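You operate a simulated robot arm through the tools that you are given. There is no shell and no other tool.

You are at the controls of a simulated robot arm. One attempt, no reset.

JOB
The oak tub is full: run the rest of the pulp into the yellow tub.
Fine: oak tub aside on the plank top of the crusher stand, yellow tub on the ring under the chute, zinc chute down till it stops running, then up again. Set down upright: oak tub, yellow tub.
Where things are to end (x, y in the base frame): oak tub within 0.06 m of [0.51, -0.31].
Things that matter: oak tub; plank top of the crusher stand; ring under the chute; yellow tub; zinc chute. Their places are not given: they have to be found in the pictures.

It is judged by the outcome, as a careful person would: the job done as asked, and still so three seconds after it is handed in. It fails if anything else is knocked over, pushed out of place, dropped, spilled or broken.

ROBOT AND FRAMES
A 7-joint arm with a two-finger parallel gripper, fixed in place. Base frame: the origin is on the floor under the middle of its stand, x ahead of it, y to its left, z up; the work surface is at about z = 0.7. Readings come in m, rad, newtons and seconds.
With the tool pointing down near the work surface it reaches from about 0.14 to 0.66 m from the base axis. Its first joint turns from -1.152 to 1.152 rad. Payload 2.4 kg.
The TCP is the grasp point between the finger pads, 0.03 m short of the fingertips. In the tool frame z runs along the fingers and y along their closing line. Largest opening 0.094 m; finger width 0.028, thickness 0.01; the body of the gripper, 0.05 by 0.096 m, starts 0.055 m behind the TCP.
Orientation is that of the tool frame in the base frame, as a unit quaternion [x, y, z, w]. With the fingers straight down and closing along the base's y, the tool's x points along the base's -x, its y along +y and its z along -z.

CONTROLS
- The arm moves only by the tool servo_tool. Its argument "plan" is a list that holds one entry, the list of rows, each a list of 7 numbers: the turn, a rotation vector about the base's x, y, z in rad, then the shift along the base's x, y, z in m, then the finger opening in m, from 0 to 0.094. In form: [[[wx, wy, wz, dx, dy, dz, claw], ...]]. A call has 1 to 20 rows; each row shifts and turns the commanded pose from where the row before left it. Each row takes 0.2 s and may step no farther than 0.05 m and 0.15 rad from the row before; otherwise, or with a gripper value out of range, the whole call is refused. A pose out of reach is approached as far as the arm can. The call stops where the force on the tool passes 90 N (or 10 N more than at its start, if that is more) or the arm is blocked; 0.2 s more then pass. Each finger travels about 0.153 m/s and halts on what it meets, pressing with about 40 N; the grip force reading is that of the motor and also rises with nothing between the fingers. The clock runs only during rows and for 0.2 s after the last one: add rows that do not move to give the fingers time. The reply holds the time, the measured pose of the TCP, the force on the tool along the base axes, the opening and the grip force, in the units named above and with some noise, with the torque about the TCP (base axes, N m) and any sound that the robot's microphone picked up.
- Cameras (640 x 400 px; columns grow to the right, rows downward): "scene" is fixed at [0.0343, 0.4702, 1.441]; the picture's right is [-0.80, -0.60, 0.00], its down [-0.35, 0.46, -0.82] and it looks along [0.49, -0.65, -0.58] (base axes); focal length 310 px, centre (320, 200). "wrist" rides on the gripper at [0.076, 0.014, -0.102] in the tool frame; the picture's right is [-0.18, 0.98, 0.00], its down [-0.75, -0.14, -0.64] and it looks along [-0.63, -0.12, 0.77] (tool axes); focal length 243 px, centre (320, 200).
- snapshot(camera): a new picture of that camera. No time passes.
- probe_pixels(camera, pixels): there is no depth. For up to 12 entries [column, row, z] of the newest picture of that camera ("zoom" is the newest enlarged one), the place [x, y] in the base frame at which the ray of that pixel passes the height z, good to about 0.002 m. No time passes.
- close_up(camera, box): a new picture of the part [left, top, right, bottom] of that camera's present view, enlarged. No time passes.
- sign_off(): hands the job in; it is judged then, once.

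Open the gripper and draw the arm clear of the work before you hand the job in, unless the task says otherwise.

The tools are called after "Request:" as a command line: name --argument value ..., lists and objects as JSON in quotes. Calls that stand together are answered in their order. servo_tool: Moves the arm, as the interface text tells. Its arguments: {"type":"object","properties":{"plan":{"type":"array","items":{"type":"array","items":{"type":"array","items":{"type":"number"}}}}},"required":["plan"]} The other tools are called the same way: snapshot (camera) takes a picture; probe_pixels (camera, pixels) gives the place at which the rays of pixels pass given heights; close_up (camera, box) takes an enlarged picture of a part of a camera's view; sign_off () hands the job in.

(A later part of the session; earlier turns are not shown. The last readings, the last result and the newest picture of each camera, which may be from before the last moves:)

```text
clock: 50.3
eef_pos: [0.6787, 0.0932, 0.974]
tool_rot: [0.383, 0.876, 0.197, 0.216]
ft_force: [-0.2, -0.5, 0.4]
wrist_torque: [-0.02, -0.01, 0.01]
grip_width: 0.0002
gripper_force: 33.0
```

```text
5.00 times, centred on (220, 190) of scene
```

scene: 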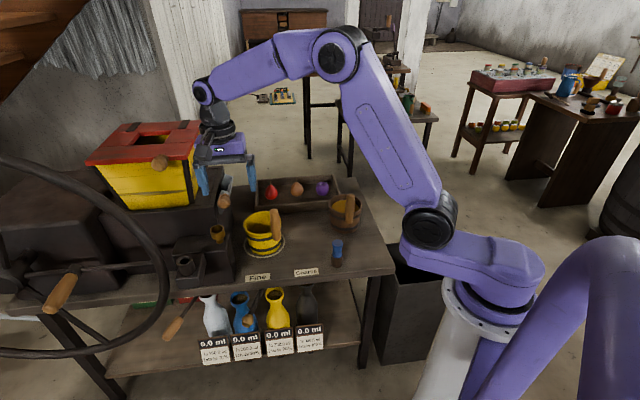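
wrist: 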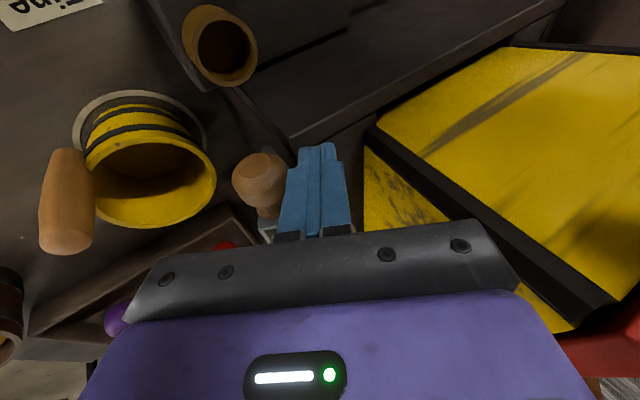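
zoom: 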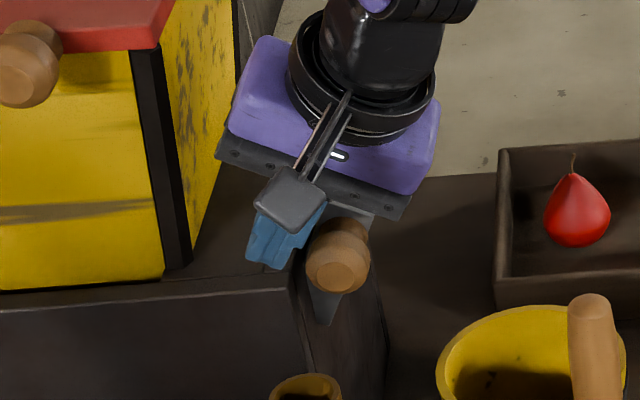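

Fingertips are right behind the knob. I lower 7 mm and then push toward the tub side in small steps, watching the force.

Request:
servo_tool --plan '[[[0, 0, 0, 0, 0, -0.007, 0.0], [0, 0, 0, -0.003, -0.003, -0.002, 0.0], [0, 0, 0, -0.003, -0.003, -0.001, 0.0], [0, 0, 0, -0.003, -0.003, -0.001, 0.0], [0, 0, 0, 0, 0, 0, 0.0]]]'

Request:
close_up --camera "scene" --box '[180, 150, 260, 230]'

Request:
snapshot --camera "wrist"

```text
clock: 51.5
eef_pos: [0.6715, 0.0827, 0.9609]
tool_rot: [0.382, 0.877, 0.197, 0.217]
ft_force: [1.3, 0.1, 0.4]
wrist_torque: [0.03, 0.0, 0.03]
grip_width: 0.0
gripper_force: 33.1
```

```text
5.00 times, centred on (220, 190) of scene
```

zoom: 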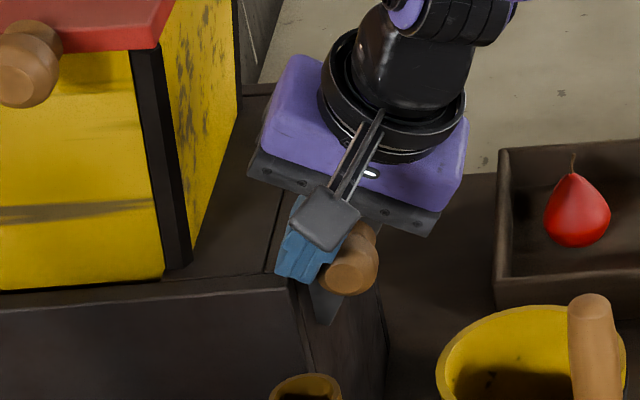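

```text
taken
```

wrist: 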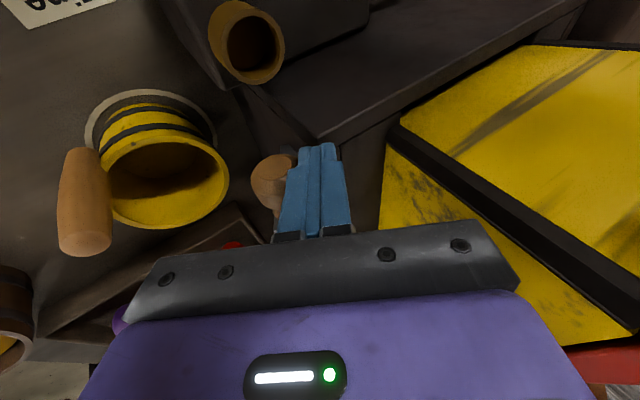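

The knob moved with little force (≈1 N). I continue along the arc to about 45°.

Request:
servo_tool --plan '[[[0, 0, 0, -0.0032, -0.0032, -0.0003, 0.0], [0, 0, 0, -0.0032, -0.0032, -0.0003, 0.0], [0, 0, 0, -0.0042, -0.0042, -0.0017, 0.0], [0, 0, 0, -0.0042, -0.0042, -0.0017, 0.0], [0, 0, 0, -0.0042, -0.0042, -0.0017, 0.0], [0, 0, 0, 0, 0, 0, 0.0]]]'

Request:
close_up --camera "scene" --box '[180, 150, 280, 250]'

Request:
snapshot --camera "wrist"

```text
clock: 52.9
eef_pos: [0.6518, 0.0637, 0.9551]
tool_rot: [0.382, 0.877, 0.196, 0.216]
ft_force: [0.0, 0.5, -0.1]
wrist_torque: [0.01, -0.02, 0.0]
grip_width: 0.0002
gripper_force: 32.9
```

```text
4.00 times, centred on (230, 200) of scene
```

zoom: 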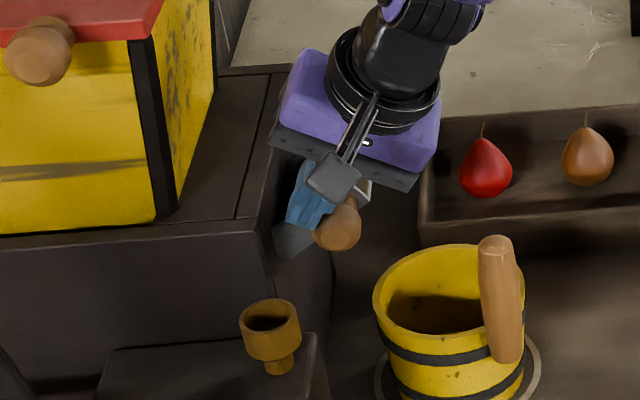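

```text
taken
```

wrist: 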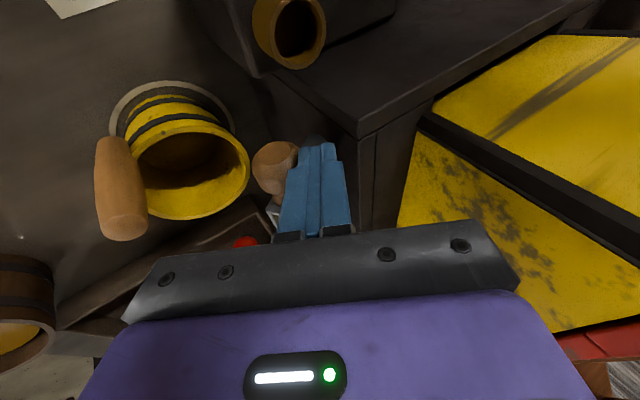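

Knob at scene (338,222 zoom) keeps following with no force. Continue to ~30°.

Request:
servo_tool --plan '[[[0, 0, 0, -0.0041, -0.0041, -0.0023, 0.0], [0, 0, 0, -0.0041, -0.0041, -0.0023, 0.0], [0, 0, 0, -0.0041, -0.0041, -0.0023, 0.0], [0, 0, 0, 0, 0, 0, 0.0]]]'

Request:
close_up --camera "scene" --box '[180, 150, 280, 250]'

Request:
close_up --camera "wrist" --box '[200, 60, 400, 240]'

```text
clock: 53.9
eef_pos: [0.6393, 0.0521, 0.9498]
tool_rot: [0.382, 0.877, 0.196, 0.216]
ft_force: [-0.4, 0.8, 0.7]
wrist_torque: [0.03, -0.01, 0.05]
grip_width: 0.0
gripper_force: 32.9
```

```text
4.00 times, centred on (230, 200) of scene
```

zoom: 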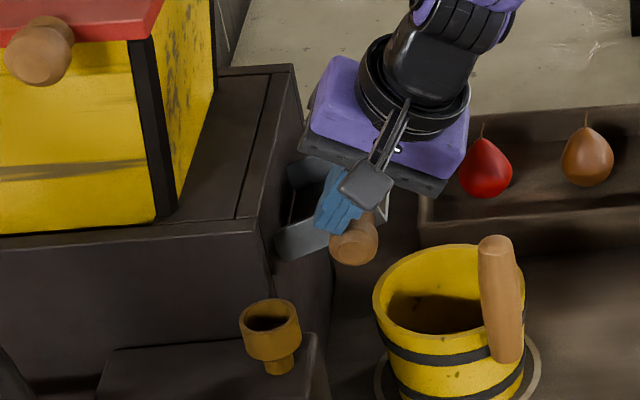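

```text
2.22 times, centred on (300, 150) of wrist
```

zoom: 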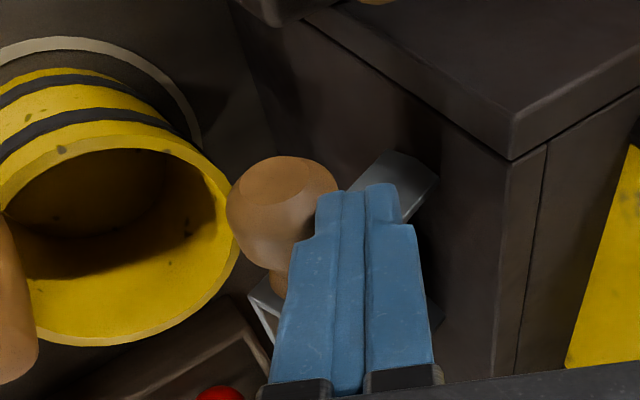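

Knob now computes to u −0.489, z 0.9025 – exactly on my predicted arc (θ≈30°). Next 30°→15°, moving more downward.

Request:
servo_tool --plan '[[[0, 0, 0, -0.0028, -0.0028, -0.0045, 0.0], [0, 0, 0, -0.0026, -0.0026, -0.005, 0.0], [0, 0, 0, -0.0023, -0.0023, -0.0052, 0.0], [0, 0, 0, 0, 0, 0, 0.0]]]'

Request:
close_up --camera "scene" --box '[180, 150, 280, 250]'

Request:
close_up --camera "wrist" --box '[200, 60, 400, 240]'

```text
clock: 54.9
eef_pos: [0.6318, 0.0456, 0.9342]
tool_rot: [0.381, 0.877, 0.196, 0.216]
ft_force: [0.0, -0.8, 0.0]
wrist_torque: [-0.01, 0.03, 0.0]
grip_width: 0.0
gripper_force: 32.9
```

```text
4.00 times, centred on (230, 200) of scene
```

zoom: 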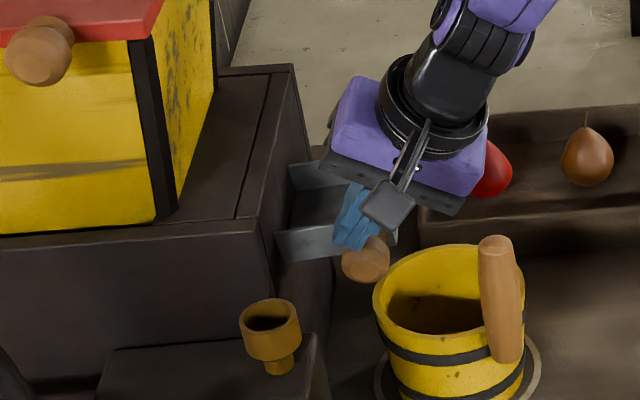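

```text
2.22 times, centred on (300, 150) of wrist
```

zoom: 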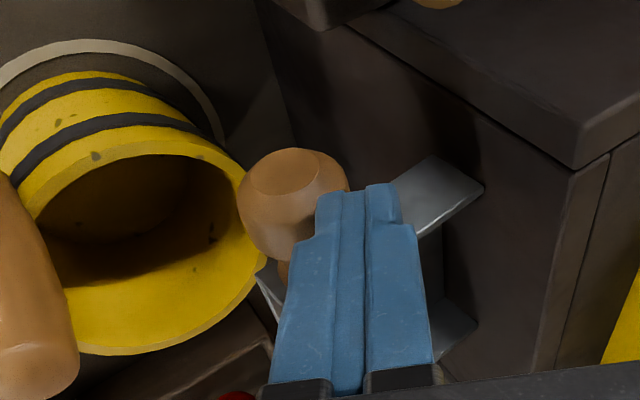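

Knob at θ≈12° now; the chute channel is clearly visible extending over the tub's edge. Continue down.

Request:
servo_tool --plan '[[[0, 0, 0, -0.0031, -0.0031, -0.005, 0.0], [0, 0, 0, -0.0031, -0.0031, -0.005, 0.0], [0, 0, 0, -0.003, -0.003, -0.006, 0.0], [0, 0, 0, 0, 0, 0, 0.0]]]'

Request:
close_up --camera "scene" --box '[180, 150, 280, 250]'

Request:
close_up --camera "wrist" --box '[200, 60, 400, 240]'

```text
clock: 55.9
eef_pos: [0.621, 0.0354, 0.9184]
tool_rot: [0.381, 0.877, 0.197, 0.216]
ft_force: [0.0, -1.1, -0.4]
wrist_torque: [0.02, 0.0, 0.01]
grip_width: 0.0002
gripper_force: 33.0
```

```text
4.00 times, centred on (230, 200) of scene
```

zoom: 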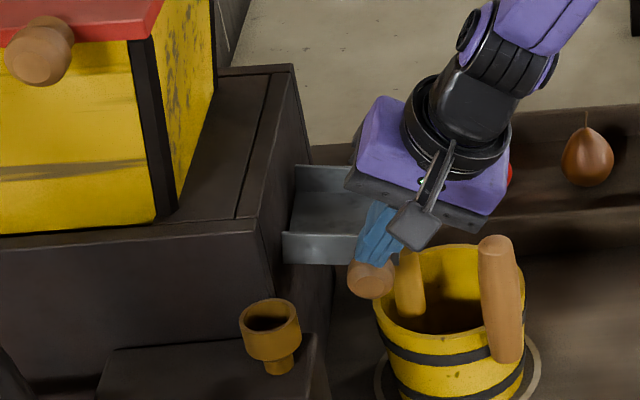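

```text
2.22 times, centred on (300, 150) of wrist
```

zoom: 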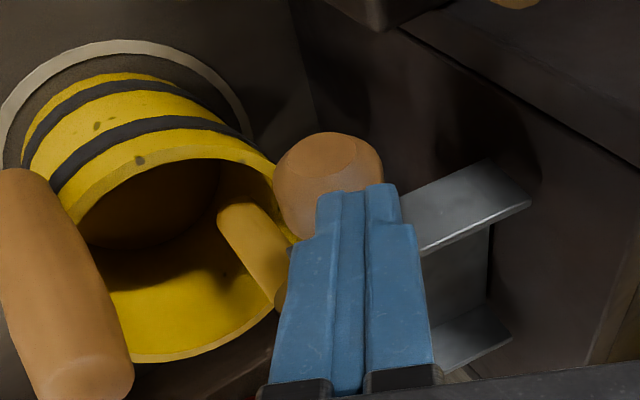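

Pulp is running from the lip into the yellow tub now (stream at zoom (405,285)). I follow down gently to find the chute's stop, watching force and sound.

Request:
servo_tool --plan '[[[0, 0, 0, -0.0005, -0.0005, -0.004, 0.0], [0, 0, 0, -0.0005, -0.0005, -0.004, 0.0], [0, 0, 0, 0, 0, 0, 0.0]]]'

Request:
close_up --camera "scene" --box '[180, 150, 280, 250]'

Request:
close_up --camera "wrist" --box '[200, 60, 400, 240]'

```text
clock: 56.7
eef_pos: [0.6206, 0.0345, 0.9106]
tool_rot: [0.382, 0.876, 0.197, 0.217]
ft_force: [0.3, 1.0, 0.8]
wrist_torque: [0.0, 0.02, -0.01]
grip_width: 0.0
gripper_force: 32.6
```

```text
4.00 times, centred on (230, 200) of scene
```

zoom: 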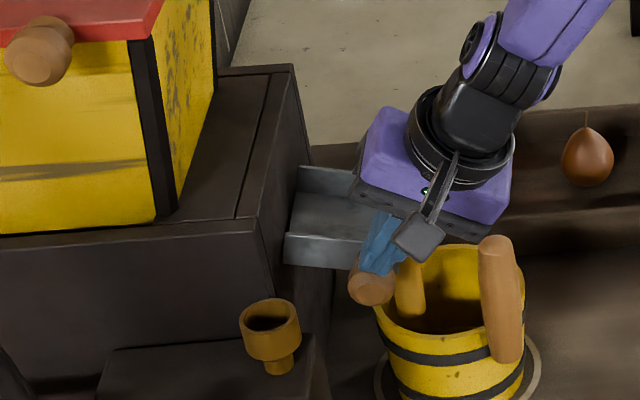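

```text
2.22 times, centred on (300, 150) of wrist
```

zoom: 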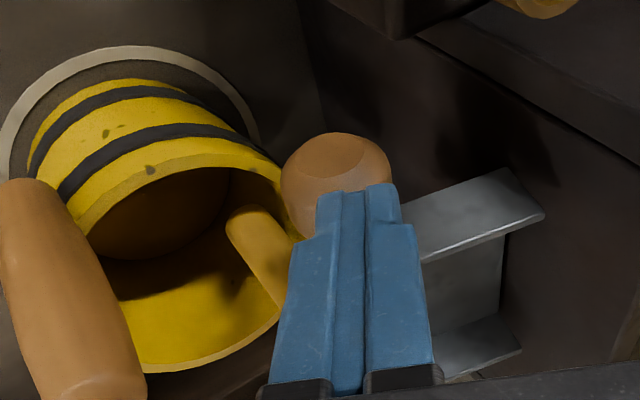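

The chute still goes down with the push. A bit further, slowly.

Request:
servo_tool --plan '[[[0, 0, 0, -0.0002, -0.0002, -0.004, 0.0], [0, 0, 0, -0.0002, -0.0002, -0.004, 0.0], [0, 0, 0, 0, 0, 0, 0.0]]]'

Request:
close_up --camera "scene" --box '[180, 150, 280, 250]'

Request:
close_up --camera "wrist" --box '[200, 60, 400, 240]'

```text
clock: 57.5
eef_pos: [0.6207, 0.0343, 0.9013]
tool_rot: [0.381, 0.877, 0.197, 0.216]
ft_force: [-1.0, -0.5, 0.6]
wrist_torque: [-0.01, 0.03, 0.0]
grip_width: 0.0
gripper_force: 32.8
```

```text
4.00 times, centred on (230, 200) of scene
```

zoom: 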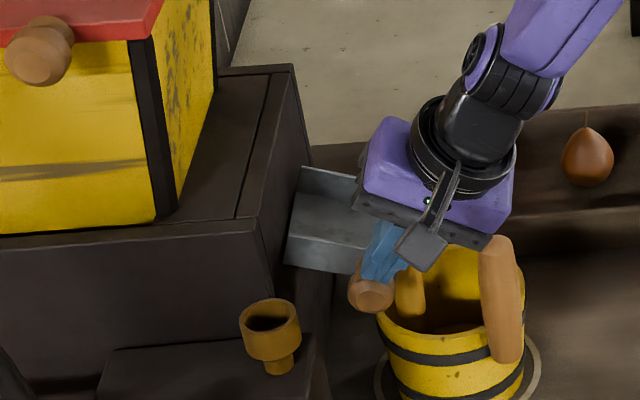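

```text
2.22 times, centred on (300, 150) of wrist
```

zoom: 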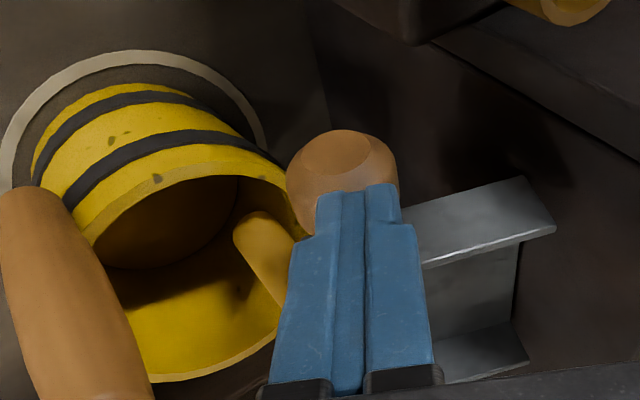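

Chute at θ≈−16° (knob z≈0.853), stream continues into the tub. One more small push to find the stop.

Request:
servo_tool --plan '[[[0, 0, 0, 0.0005, 0.0005, -0.003, 0.0], [0, 0, 0, 0.0005, 0.0005, -0.003, 0.0], [0, 0, 0, 0, 0, 0, 0.0]]]'

Request:
close_up --camera "scene" --box '[180, 150, 280, 250]'

Request:
close_up --camera "wrist" --box '[200, 60, 400, 240]'

```text
clock: 58.3
eef_pos: [0.6208, 0.0341, 0.8982]
tool_rot: [0.383, 0.876, 0.198, 0.216]
ft_force: [-19.7, -4.7, 27.0]
wrist_torque: [0.06, 0.46, 0.09]
grip_width: 0.0005
gripper_force: 32.8
```

```text
4.00 times, centred on (230, 200) of scene
```

zoom: 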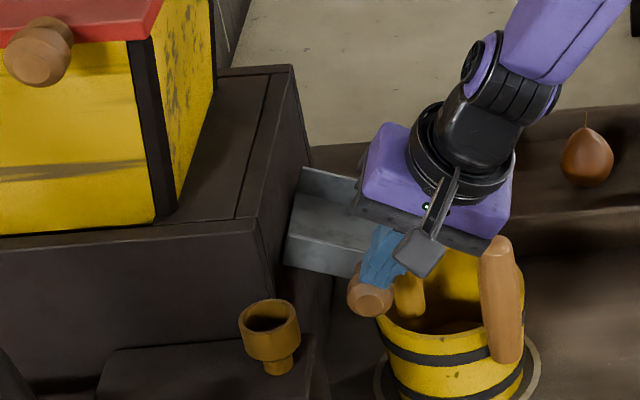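

```text
2.22 times, centred on (300, 150) of wrist
```

zoom: 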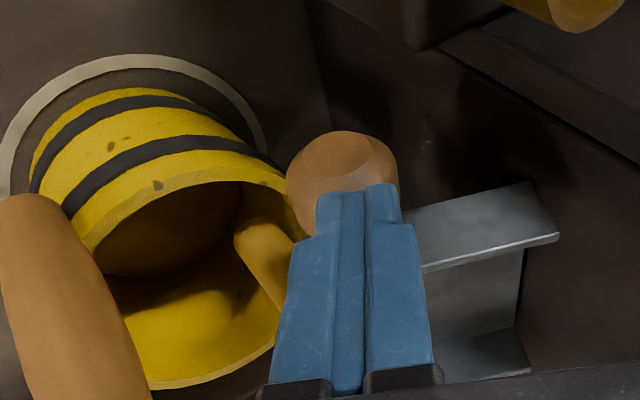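

The force rose to ~33 N: the chute is at its lower stop. I relieve 4 mm and wait while it runs.

Request:
servo_tool --plan '[[[0, 0, 0, -0.0008, -0.0008, 0.004, 0.0], [0, 0, 0, 0, 0, 0, 0.0], [0, 0, 0, 0, 0, 0, 0.0], [0, 0, 0, 0, 0, 0, 0.0], [0, 0, 0, 0, 0, 0, 0.0], [0, 0, 0, 0, 0, 0, 0.0], [0, 0, 0, 0, 0, 0, 0.0], [0, 0, 0, 0, 0, 0, 0.0], [0, 0, 0, 0, 0, 0, 0.0], [0, 0, 0, 0, 0, 0, 0.0]]]'

Request:
close_up --camera "scene" --box '[180, 150, 280, 250]'

Request:
close_up --camera "wrist" --box '[200, 60, 400, 240]'

```text
clock: 60.5
eef_pos: [0.6199, 0.0329, 0.9008]
tool_rot: [0.381, 0.877, 0.197, 0.216]
ft_force: [0.3, -0.2, -0.2]
wrist_torque: [-0.02, 0.02, -0.01]
grip_width: 0.0
gripper_force: 33.1
```

```text
4.00 times, centred on (230, 200) of scene
```

zoom: 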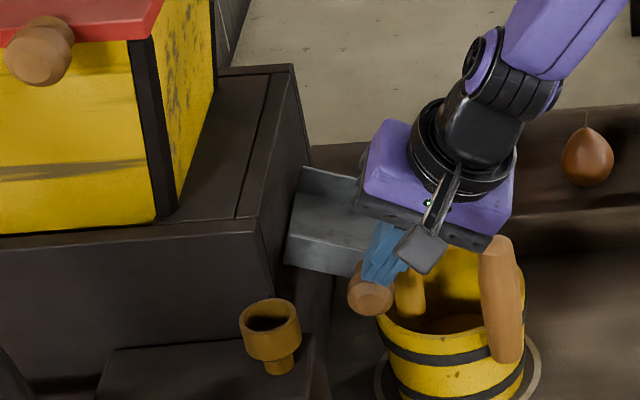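

```text
2.22 times, centred on (300, 150) of wrist
```

zoom: 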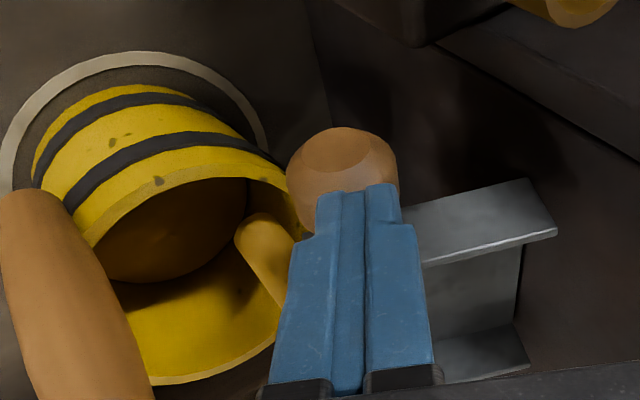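

The chute stays down by itself and the level in the tub rises. I draw the fingertips back ~6 cm along the tool axis and keep waiting.

Request:
servo_tool --plan '[[[0, 0, 0, -0.0052, -0.0018, 0.0083, 0.0], [0, 0, 0, -0.0104, -0.0035, 0.0167, 0.0], [0, 0, 0, -0.0104, -0.0035, 0.0167, 0.0], [0, 0, 0, -0.0052, -0.0018, 0.0083, 0.0], [0, 0, 0, 0, 0, 0, 0.0], [0, 0, 0, 0, 0, 0, 0.0], [0, 0, 0, 0, 0, 0, 0.0], [0, 0, 0, 0, 0, 0, 0.0]]]'

Request:
close_up --camera "scene" --box '[180, 150, 280, 250]'

Request:
snapshot --camera "wrist"

```text
clock: 62.3
eef_pos: [0.5889, 0.0231, 0.9504]
tool_rot: [0.382, 0.877, 0.196, 0.216]
ft_force: [-0.3, 0.0, 0.0]
wrist_torque: [0.02, -0.04, 0.04]
grip_width: 0.0
gripper_force: 32.8
```

```text
4.00 times, centred on (230, 200) of scene
```

zoom: 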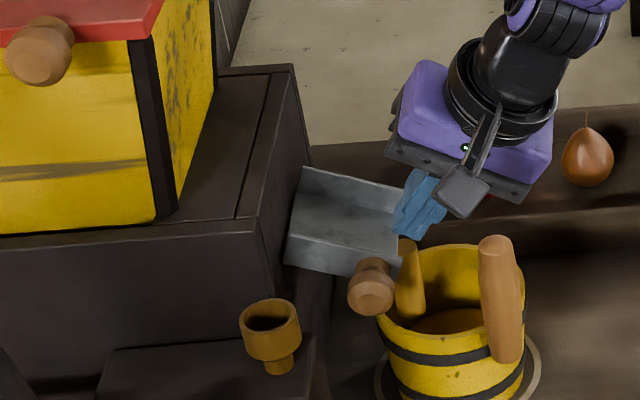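

```text
taken
```

wrist: 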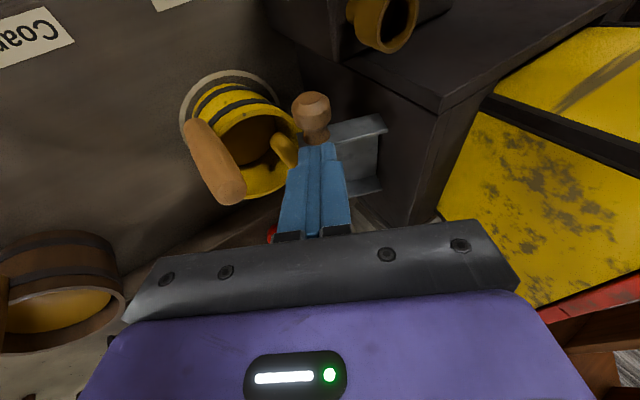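

Chute holds itself by hinge friction; the stream (408,280) continues. I back up, turn the tool back to the smaller tilt and open the fingers to look at the lowered knob while it keeps running.

Request:
servo_tool --plan '[[[0, 0, 0, -0.005, 0.002, 0.02, 0.0], [-0.099, 0.099, 0, 0, 0.004, 0.02, 0.03], [-0.099, 0.099, 0, 0, 0.004, 0.015, 0.07], [0, 0, 0, 0.005, 0.005, 0, 0.07], [0, 0, 0, 0, 0, 0, 0.07], [0, 0, 0, 0, 0, 0, 0.07], [0, 0, 0, 0, 0, 0, 0.07], [0, 0, 0, 0, 0, 0, 0.07], [0, 0, 0, 0, 0, 0, 0.07], [0, 0, 0, 0, 0, 0, 0.07]]]'

Request:
close_up --camera "scene" --box '[180, 150, 280, 250]'

Request:
snapshot --camera "wrist"

```text
clock: 64.5
eef_pos: [0.5978, 0.0367, 0.996]
tool_rot: [0.376, 0.903, 0.105, 0.177]
ft_force: [-0.5, 0.0, 0.1]
wrist_torque: [0.01, 0.0, 0.02]
grip_width: 0.0701
gripper_force: 0.0
out of reach, approached as far as the arm can: row 2
```

```text
4.00 times, centred on (230, 200) of scene
```

zoom: 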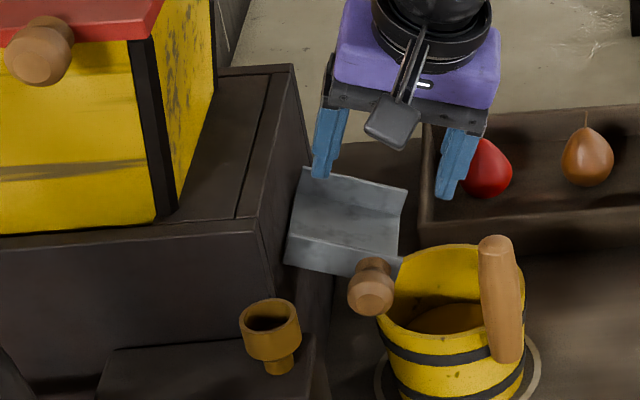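

```text
taken
```

wrist: 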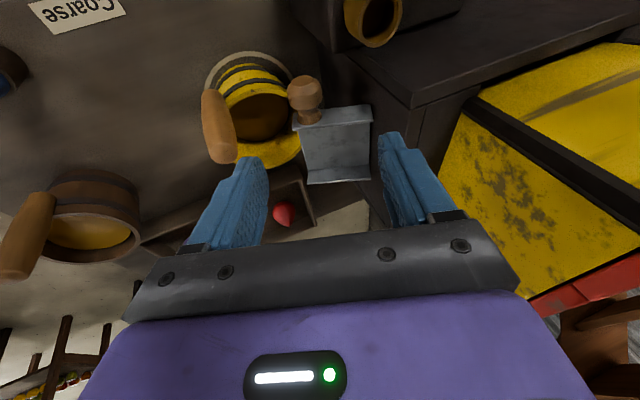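

The stream seems to have stopped (nothing at the lip). I wait a further 2 s to be sure and look again closely.

Request:
servo_tool --plan '[[[0, 0, 0, 0, 0, 0, 0.07], [0, 0, 0, 0, 0, 0, 0.07], [0, 0, 0, 0, 0, 0, 0.07], [0, 0, 0, 0, 0, 0, 0.07], [0, 0, 0, 0, 0, 0, 0.07], [0, 0, 0, 0, 0, 0, 0.07], [0, 0, 0, 0, 0, 0, 0.07], [0, 0, 0, 0, 0, 0, 0.07], [0, 0, 0, 0, 0, 0, 0.07], [0, 0, 0, 0, 0, 0, 0.07]]]'

Request:
close_up --camera "scene" --box '[215, 190, 295, 260]'

Request:
close_up --camera "wrist" --box '[190, 40, 390, 220]'

```text
clock: 66.7
eef_pos: [0.5969, 0.037, 0.9959]
tool_rot: [0.376, 0.904, 0.106, 0.176]
ft_force: [0.2, -0.3, -1.6]
wrist_torque: [0.01, 0.01, 0.0]
grip_width: 0.07
gripper_force: 0.0
```

```text
5.71 times, centred on (255, 225) of scene
```

zoom: 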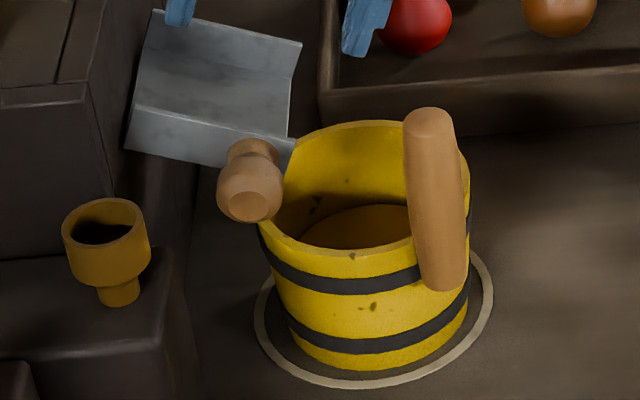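

```text
2.22 times, centred on (290, 130) of wrist
```

zoom: 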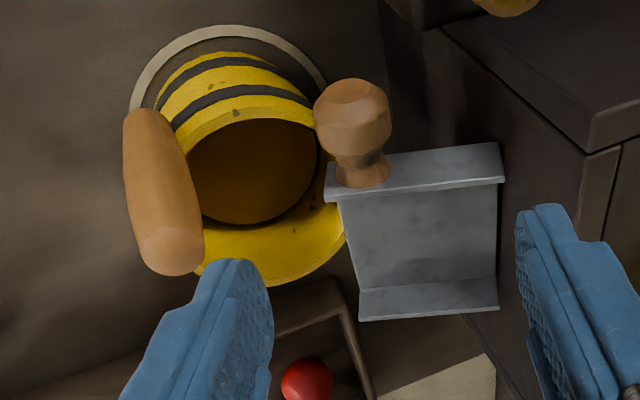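

It has stopped running, with the pulp now in the yellow tub. I probe the lowered knob from both cameras.

Request:
probe_pixels --camera "wrist" --pixels '[[304.4, 91.7, 0.84], [304.4, 91.7, 0.85], [304.4, 91.7, 0.86], [287, 92, 0.85], [321, 92, 0.85]]'

Request:
probe_pixels --camera "scene" --pixels '[[242.8, 223.3, 0.84], [242.8, 223.3, 0.85], [242.8, 223.3, 0.86]]'

```text
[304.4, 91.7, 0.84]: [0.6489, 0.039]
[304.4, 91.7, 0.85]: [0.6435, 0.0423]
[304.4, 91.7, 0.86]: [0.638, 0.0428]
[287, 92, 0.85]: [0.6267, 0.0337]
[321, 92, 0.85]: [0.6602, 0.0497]
```

```text
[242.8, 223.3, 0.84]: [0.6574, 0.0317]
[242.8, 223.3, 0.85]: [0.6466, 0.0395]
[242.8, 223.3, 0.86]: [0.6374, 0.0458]
```

Lowered knob at about (0.641, 0.0425, 0.855). I align on the tool axis, narrow the opening to 0.058 and descend around the knob in two stages.

Request:
servo_tool --plan '[[[0, 0, 0, -0.0145, -0.0032, -0.006, 0.058], [0, 0, 0, 0.0088, 0.0013, -0.0202, 0.058], [0, 0, 0, 0.0088, 0.0013, -0.0202, 0.058], [0, 0, 0, 0.0088, 0.0013, -0.0202, 0.058], [0, 0, 0, 0.0088, 0.0013, -0.0202, 0.058], [0, 0, 0, 0, 0, 0, 0.058]]]'

Request:
snapshot --camera "wrist"

Request:
close_up --camera "scene" --box '[200, 160, 290, 250]'

```text
clock: 68.1
eef_pos: [0.618, 0.0387, 0.9104]
tool_rot: [0.377, 0.903, 0.105, 0.177]
ft_force: [-0.1, 0.4, -0.5]
wrist_torque: [-0.03, 0.02, 0.0]
grip_width: 0.0584
gripper_force: 0.1
```

```text
taken
```

wrist: 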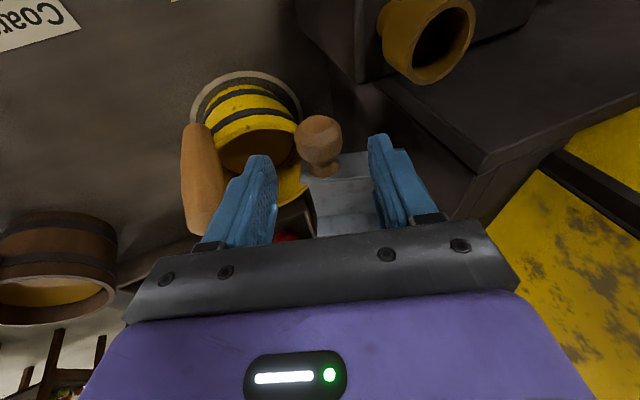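

```text
4.44 times, centred on (245, 205) of scene
```

zoom: 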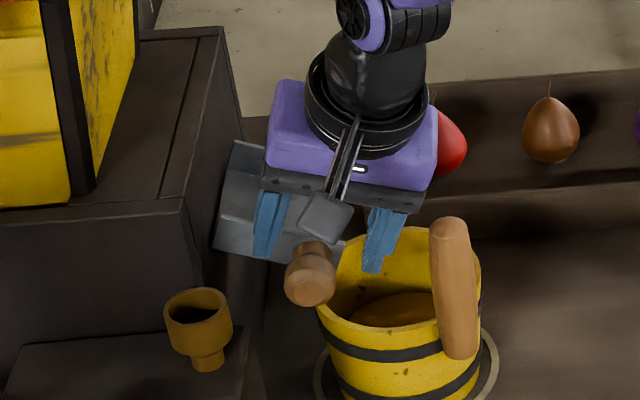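

Knob centred between the fingers (col 320). Descend the remaining 5.5 cm.

Request:
servo_tool --plan '[[[0, 0, 0, 0.008, 0.0012, -0.0185, 0.058], [0, 0, 0, 0.008, 0.0012, -0.0185, 0.058], [0, 0, 0, 0.0056, 0.001, -0.0145, 0.058], [0, 0, 0, 0, 0, 0, 0.058]]]'

Request:
snapshot --camera "wrist"

Request:
close_up --camera "scene" --box '[200, 160, 290, 250]'

```text
clock: 69.1
eef_pos: [0.6386, 0.0425, 0.8592]
tool_rot: [0.377, 0.903, 0.105, 0.177]
ft_force: [-0.5, 0.5, -0.7]
wrist_torque: [-0.01, 0.0, -0.04]
grip_width: 0.0582
gripper_force: 0.0
```

```text
taken
```

wrist: 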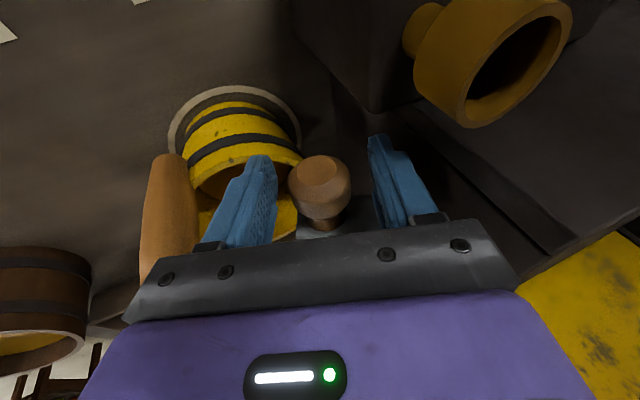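

```text
4.44 times, centred on (245, 205) of scene
```

zoom: 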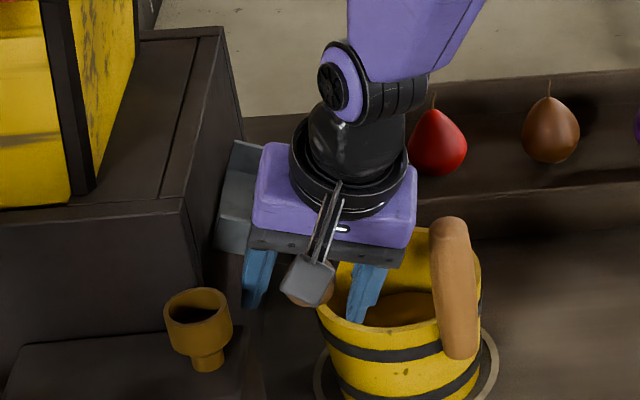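

Knob sits at the grasp point (320,180) with no contact. Closing on the knob.

Request:
servo_tool --plan '[[[0, 0, 0, 0, 0, 0, 0.04], [0, 0, 0, 0, 0, 0, 0.03], [0, 0, 0, 0, 0, 0, 0.02], [0, 0, 0, 0, 0, 0, 0.02]]]'

Request:
snapshot --camera "wrist"

```text
clock: 70.1
eef_pos: [0.64, 0.0398, 0.8577]
tool_rot: [0.376, 0.903, 0.105, 0.177]
ft_force: [1.2, 0.0, -0.8]
wrist_torque: [-0.23, -0.11, 0.26]
grip_width: 0.0371
gripper_force: 45.8
```

```text
taken
```

wrist: 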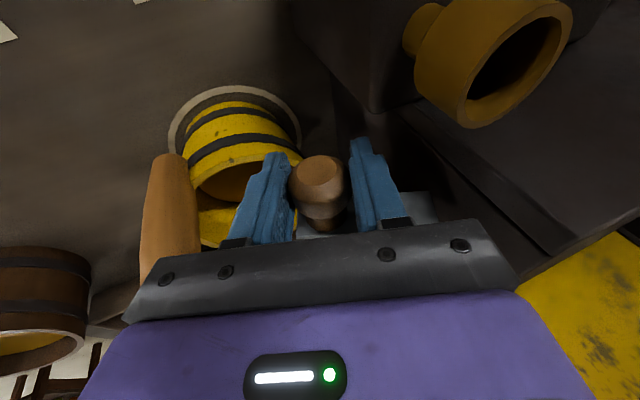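

Gripped at 0.037 m. I raise along the arc in small steps, first ~15° (mostly straight up).

Request:
servo_tool --plan '[[[0, 0, 0, -0.0005, -0.0005, 0.005, 0.02], [0, 0, 0, -0.0003, -0.0003, 0.006, 0.02], [0, 0, 0, 0, 0, 0.006, 0.02], [0, 0, 0, 0, 0, 0, 0.02]]]'

Request:
snapshot --camera "wrist"

Request:
close_up --camera "scene" --box '[200, 160, 290, 250]'

```text
clock: 71.1
eef_pos: [0.6355, 0.0407, 0.8731]
tool_rot: [0.378, 0.904, 0.105, 0.172]
ft_force: [-21.2, 2.0, -9.1]
wrist_torque: [-0.34, 0.36, -0.59]
grip_width: 0.0337
gripper_force: 45.2
```

```text
taken
```

wrist: 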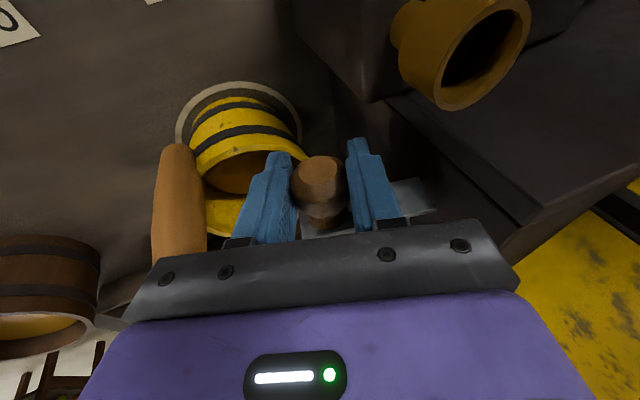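

```text
4.44 times, centred on (245, 205) of scene
```

zoom: 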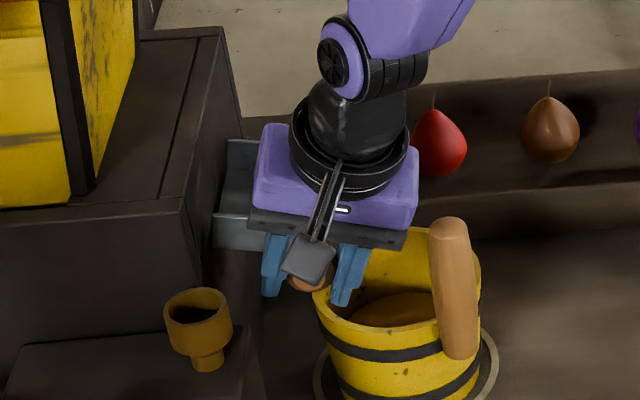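

The chute is rising with the knob; side forces ≈21 N have built up. I continue upward with a small correction toward −v/+u to relieve them.

Request:
servo_tool --plan '[[[0, 0, 0, -0.002, 0.0007, 0.004, 0.02], [0, 0, 0, 0, 0, 0.005, 0.02], [0, 0, 0, 0, 0, 0, 0.02]]]'

Request:
snapshot --camera "wrist"

Request:
close_up --camera "scene" --box '[200, 160, 290, 250]'

```text
clock: 71.9
eef_pos: [0.636, 0.0411, 0.8846]
tool_rot: [0.379, 0.903, 0.105, 0.174]
ft_force: [-20.8, -3.2, -1.2]
wrist_torque: [0.12, 0.4, -1.25]
grip_width: 0.0326
gripper_force: 44.8
```

```text
taken
```

wrist: 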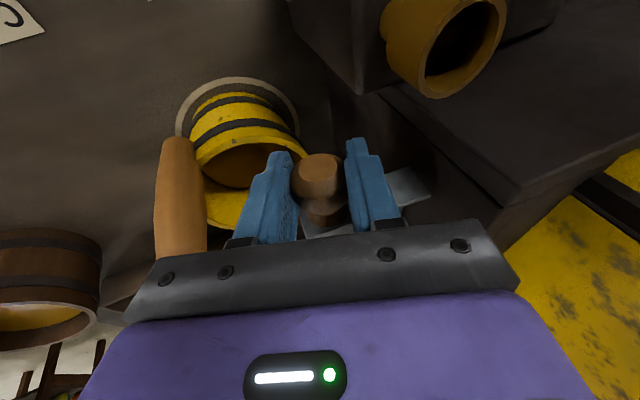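

```text
4.44 times, centred on (245, 205) of scene
```

zoom: 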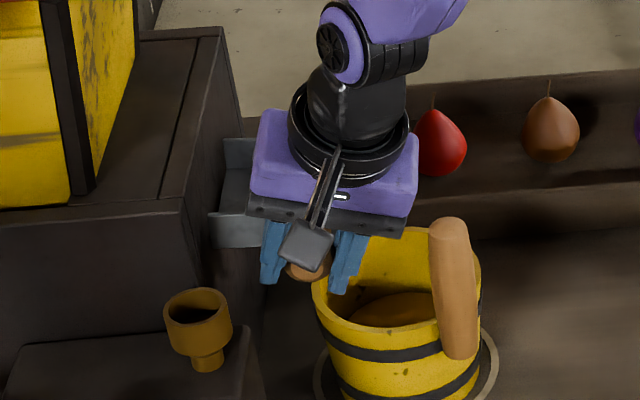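

The chute has risen noticeably. To relieve the built-up side force I release (the hinge friction holds the chute) and check.

Request:
servo_tool --plan '[[[0, 0, 0, 0, 0, 0, 0.04], [0, 0, 0, 0, 0, 0, 0.054], [0, 0, 0, 0, 0, 0, 0.054], [0, 0, 0, 0, 0, 0, 0.054]]]'

Request:
snapshot --camera "wrist"

Request:
close_up --camera "scene" --box '[200, 160, 290, 250]'

```text
clock: 72.9
eef_pos: [0.6368, 0.0412, 0.8852]
tool_rot: [0.376, 0.903, 0.105, 0.177]
ft_force: [-1.2, -0.6, -0.4]
wrist_torque: [-0.01, 0.0, 0.0]
grip_width: 0.054
gripper_force: 0.1
```

```text
taken
```

wrist: 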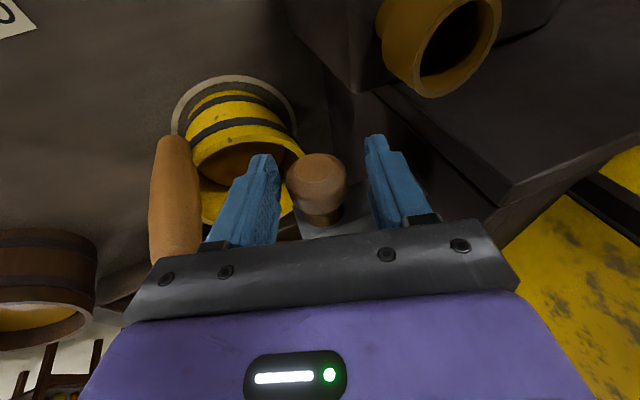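

```text
4.44 times, centred on (245, 205) of scene
```

zoom: 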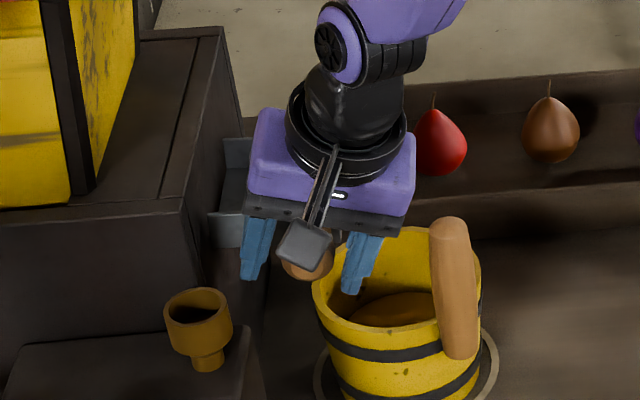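

The chute stays put on release (knob at wrist (317,178), θ≈6°). I re-grip a little deeper with a softer closing command and continue lifting along the arc.

Request:
servo_tool --plan '[[[0, 0, 0, 0.0036, 0.0005, -0.0083, 0.054], [0, 0, 0, 0, 0, 0, 0.045], [0, 0, 0, 0, 0, 0, 0.035], [0, 0, 0, 0, 0, 0, 0.035], [0, 0, 0, 0.001, 0.001, 0.006, 0.035], [0, 0, 0, 0.0015, 0.0015, 0.006, 0.035], [0, 0, 0, 0.002, 0.002, 0.006, 0.035], [0, 0, 0, 0, 0, 0, 0.035]]]'

Request:
snapshot --camera "wrist"

Request:
close_up --camera "scene" --box '[200, 160, 290, 250]'

```text
clock: 74.7
eef_pos: [0.6441, 0.0463, 0.8951]
tool_rot: [0.377, 0.903, 0.104, 0.175]
ft_force: [-19.4, -14.1, 2.8]
wrist_torque: [-0.07, 0.32, -0.03]
grip_width: 0.047
gripper_force: 10.3
```

```text
taken
```

wrist: 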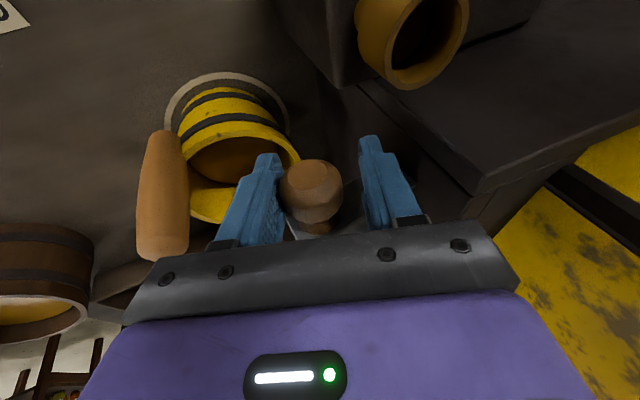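

```text
4.44 times, centred on (245, 205) of scene
```

zoom: 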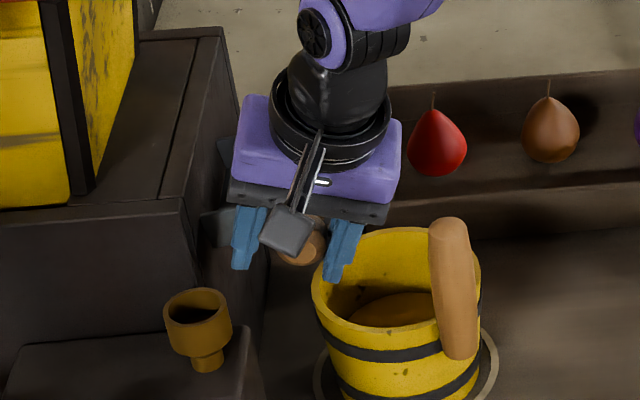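

At θ≈17° now, but the soft grip let the outer finger press radially. I re-centre on the knob, grip firmly, and lift along the arc to ~35°.

Request:
servo_tool --plan '[[[0, 0, 0, -0.0014, -0.0028, -0.0046, 0.054], [0, 0, 0, 0, 0, 0, 0.054], [0, 0, 0, 0, 0, 0, 0.04], [0, 0, 0, 0, 0, 0, 0.025], [0, 0, 0, 0, 0, 0, 0.02], [0, 0, 0, 0.001, 0.001, 0.006, 0.02], [0, 0, 0, 0.0015, 0.0015, 0.006, 0.02], [0, 0, 0, 0, 0, 0, 0.02]]]'

Request:
snapshot --camera "wrist"

Request:
close_up --camera "scene" --box '[200, 160, 290, 250]'

```text
clock: 76.5
eef_pos: [0.6442, 0.0438, 0.9006]
tool_rot: [0.378, 0.903, 0.104, 0.173]
ft_force: [-27.1, -20.6, 1.7]
wrist_torque: [-0.61, 0.32, -0.08]
grip_width: 0.0377
gripper_force: 45.0
```

```text
taken
```

wrist: 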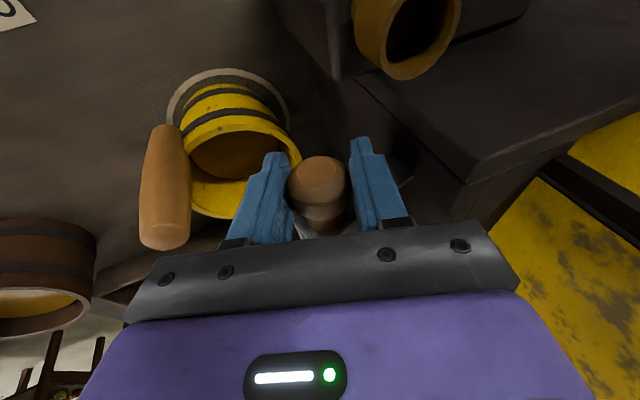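

```text
4.44 times, centred on (245, 205) of scene
```

zoom: 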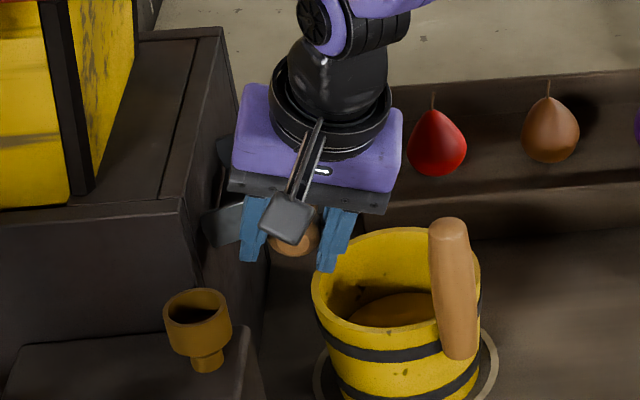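

Rising steadily (θ≈21°), with ~34 N pushing outward, so I add a little outward relief and lift more vertically.

Request:
servo_tool --plan '[[[0, 0, 0, -0.0014, -0.0014, 0.005, 0.02], [0, 0, 0, 0.0005, 0.0005, 0.006, 0.02], [0, 0, 0, 0.001, 0.001, 0.006, 0.02], [0, 0, 0, 0, 0, 0, 0.02]]]'

Request:
snapshot --camera "wrist"

Request:
close_up --camera "scene" --box '[200, 160, 290, 250]'

```text
clock: 77.5
eef_pos: [0.6491, 0.0493, 0.9193]
tool_rot: [0.375, 0.903, 0.107, 0.179]
ft_force: [12.3, 1.2, -11.5]
wrist_torque: [-0.49, -0.33, 0.02]
grip_width: 0.0363
gripper_force: 44.7
```

```text
taken
```

wrist: 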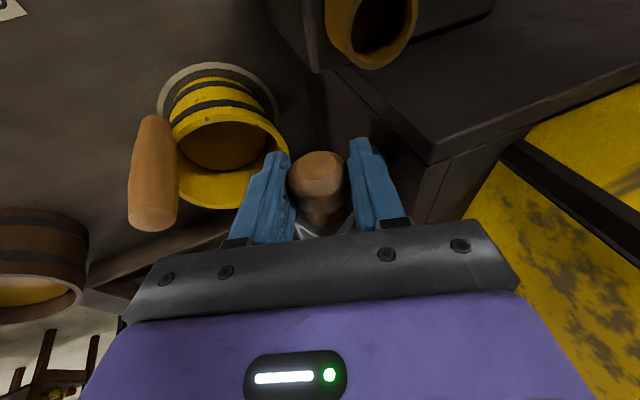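

```text
4.44 times, centred on (245, 205) of scene
```

zoom: 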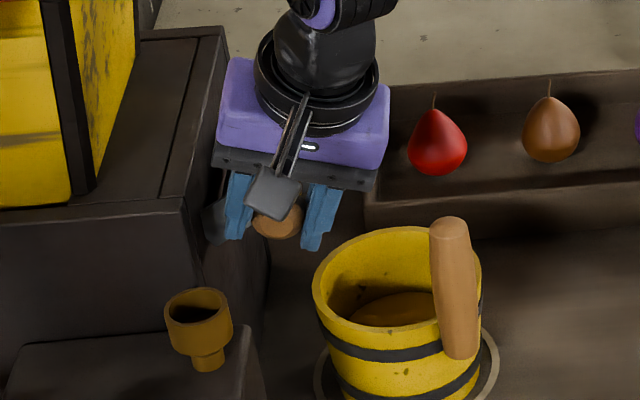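

θ≈35° now, chute clearly lifted. From here the inner finger would meet the crusher body, so I release, back out, close the fingers and will finish by pushing the knob from the tub side.

Request:
servo_tool --plan '[[[0, 0, 0, 0, 0, 0, 0.045], [0, 0, 0, 0, 0, 0, 0.056], [0, 0, 0, 0, 0, 0, 0.056], [0, 0, 0, -0.006, -0.0009, 0.0138, 0.056], [0, 0, 0, -0.01, -0.0015, 0.023, 0.056], [0, 0, 0, -0.012, -0.0018, 0.0275, 0.056], [0, 0, 0, 0, 0, 0, 0.0], [0, 0, 0, 0, 0, 0, 0.0]]]'

Request:
snapshot --camera "wrist"

Request:
close_up --camera "scene" --box '[190, 160, 290, 250]'

```text
clock: 79.3
eef_pos: [0.6185, 0.0439, 0.9838]
tool_rot: [0.376, 0.903, 0.106, 0.178]
ft_force: [0.0, -1.7, 0.1]
wrist_torque: [0.0, -0.01, 0.02]
grip_width: 0.0
gripper_force: 32.5
```

```text
taken
```

wrist: 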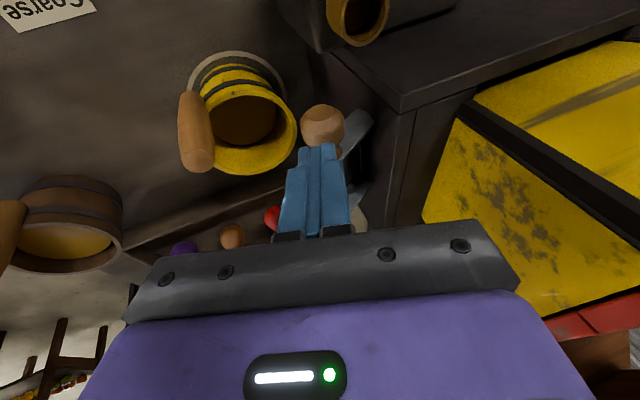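

```text
4.44 times, centred on (240, 205) of scene
```

zoom: 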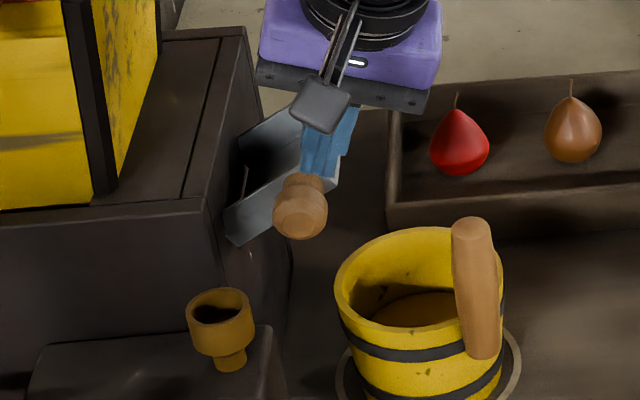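

Chute stays at θ≈39° (knob u −0.497, z 0.913). I move the closed fingers to the tub side of the knob and lower them beside it.

Request:
servo_tool --plan '[[[0, 0, 0, -0.0107, -0.01, -0.005, 0.0], [0, 0, 0, -0.0107, -0.01, -0.005, 0.0], [0, 0, 0, 0.008, 0.0012, -0.0183, 0.0], [0, 0, 0, 0.008, 0.0012, -0.0183, 0.0], [0, 0, 0, 0.008, 0.0012, -0.0183, 0.0], [0, 0, 0, 0, 0, 0, 0.0]]]'

Request:
snapshot --camera "wrist"

Request:
close_up --camera "scene" --box '[190, 160, 290, 250]'

```text
clock: 80.7
eef_pos: [0.6225, 0.0261, 0.9181]
tool_rot: [0.376, 0.903, 0.106, 0.177]
ft_force: [1.2, 0.7, -0.1]
wrist_torque: [0.0, 0.03, 0.03]
grip_width: 0.0
gripper_force: 33.5
```

```text
taken
```

wrist: 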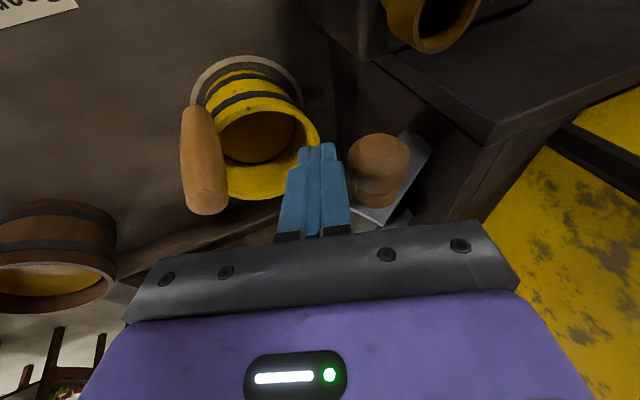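

```text
4.44 times, centred on (240, 205) of scene
```

zoom: 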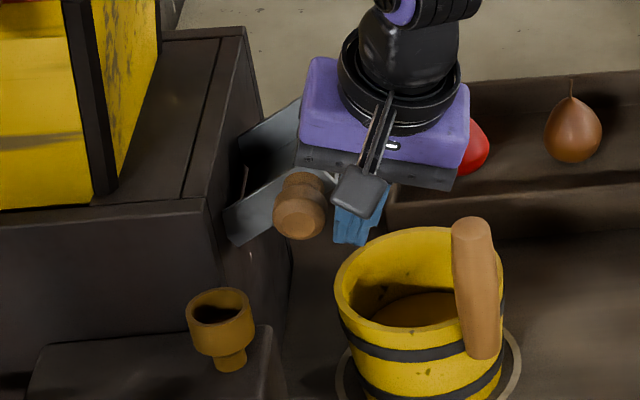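

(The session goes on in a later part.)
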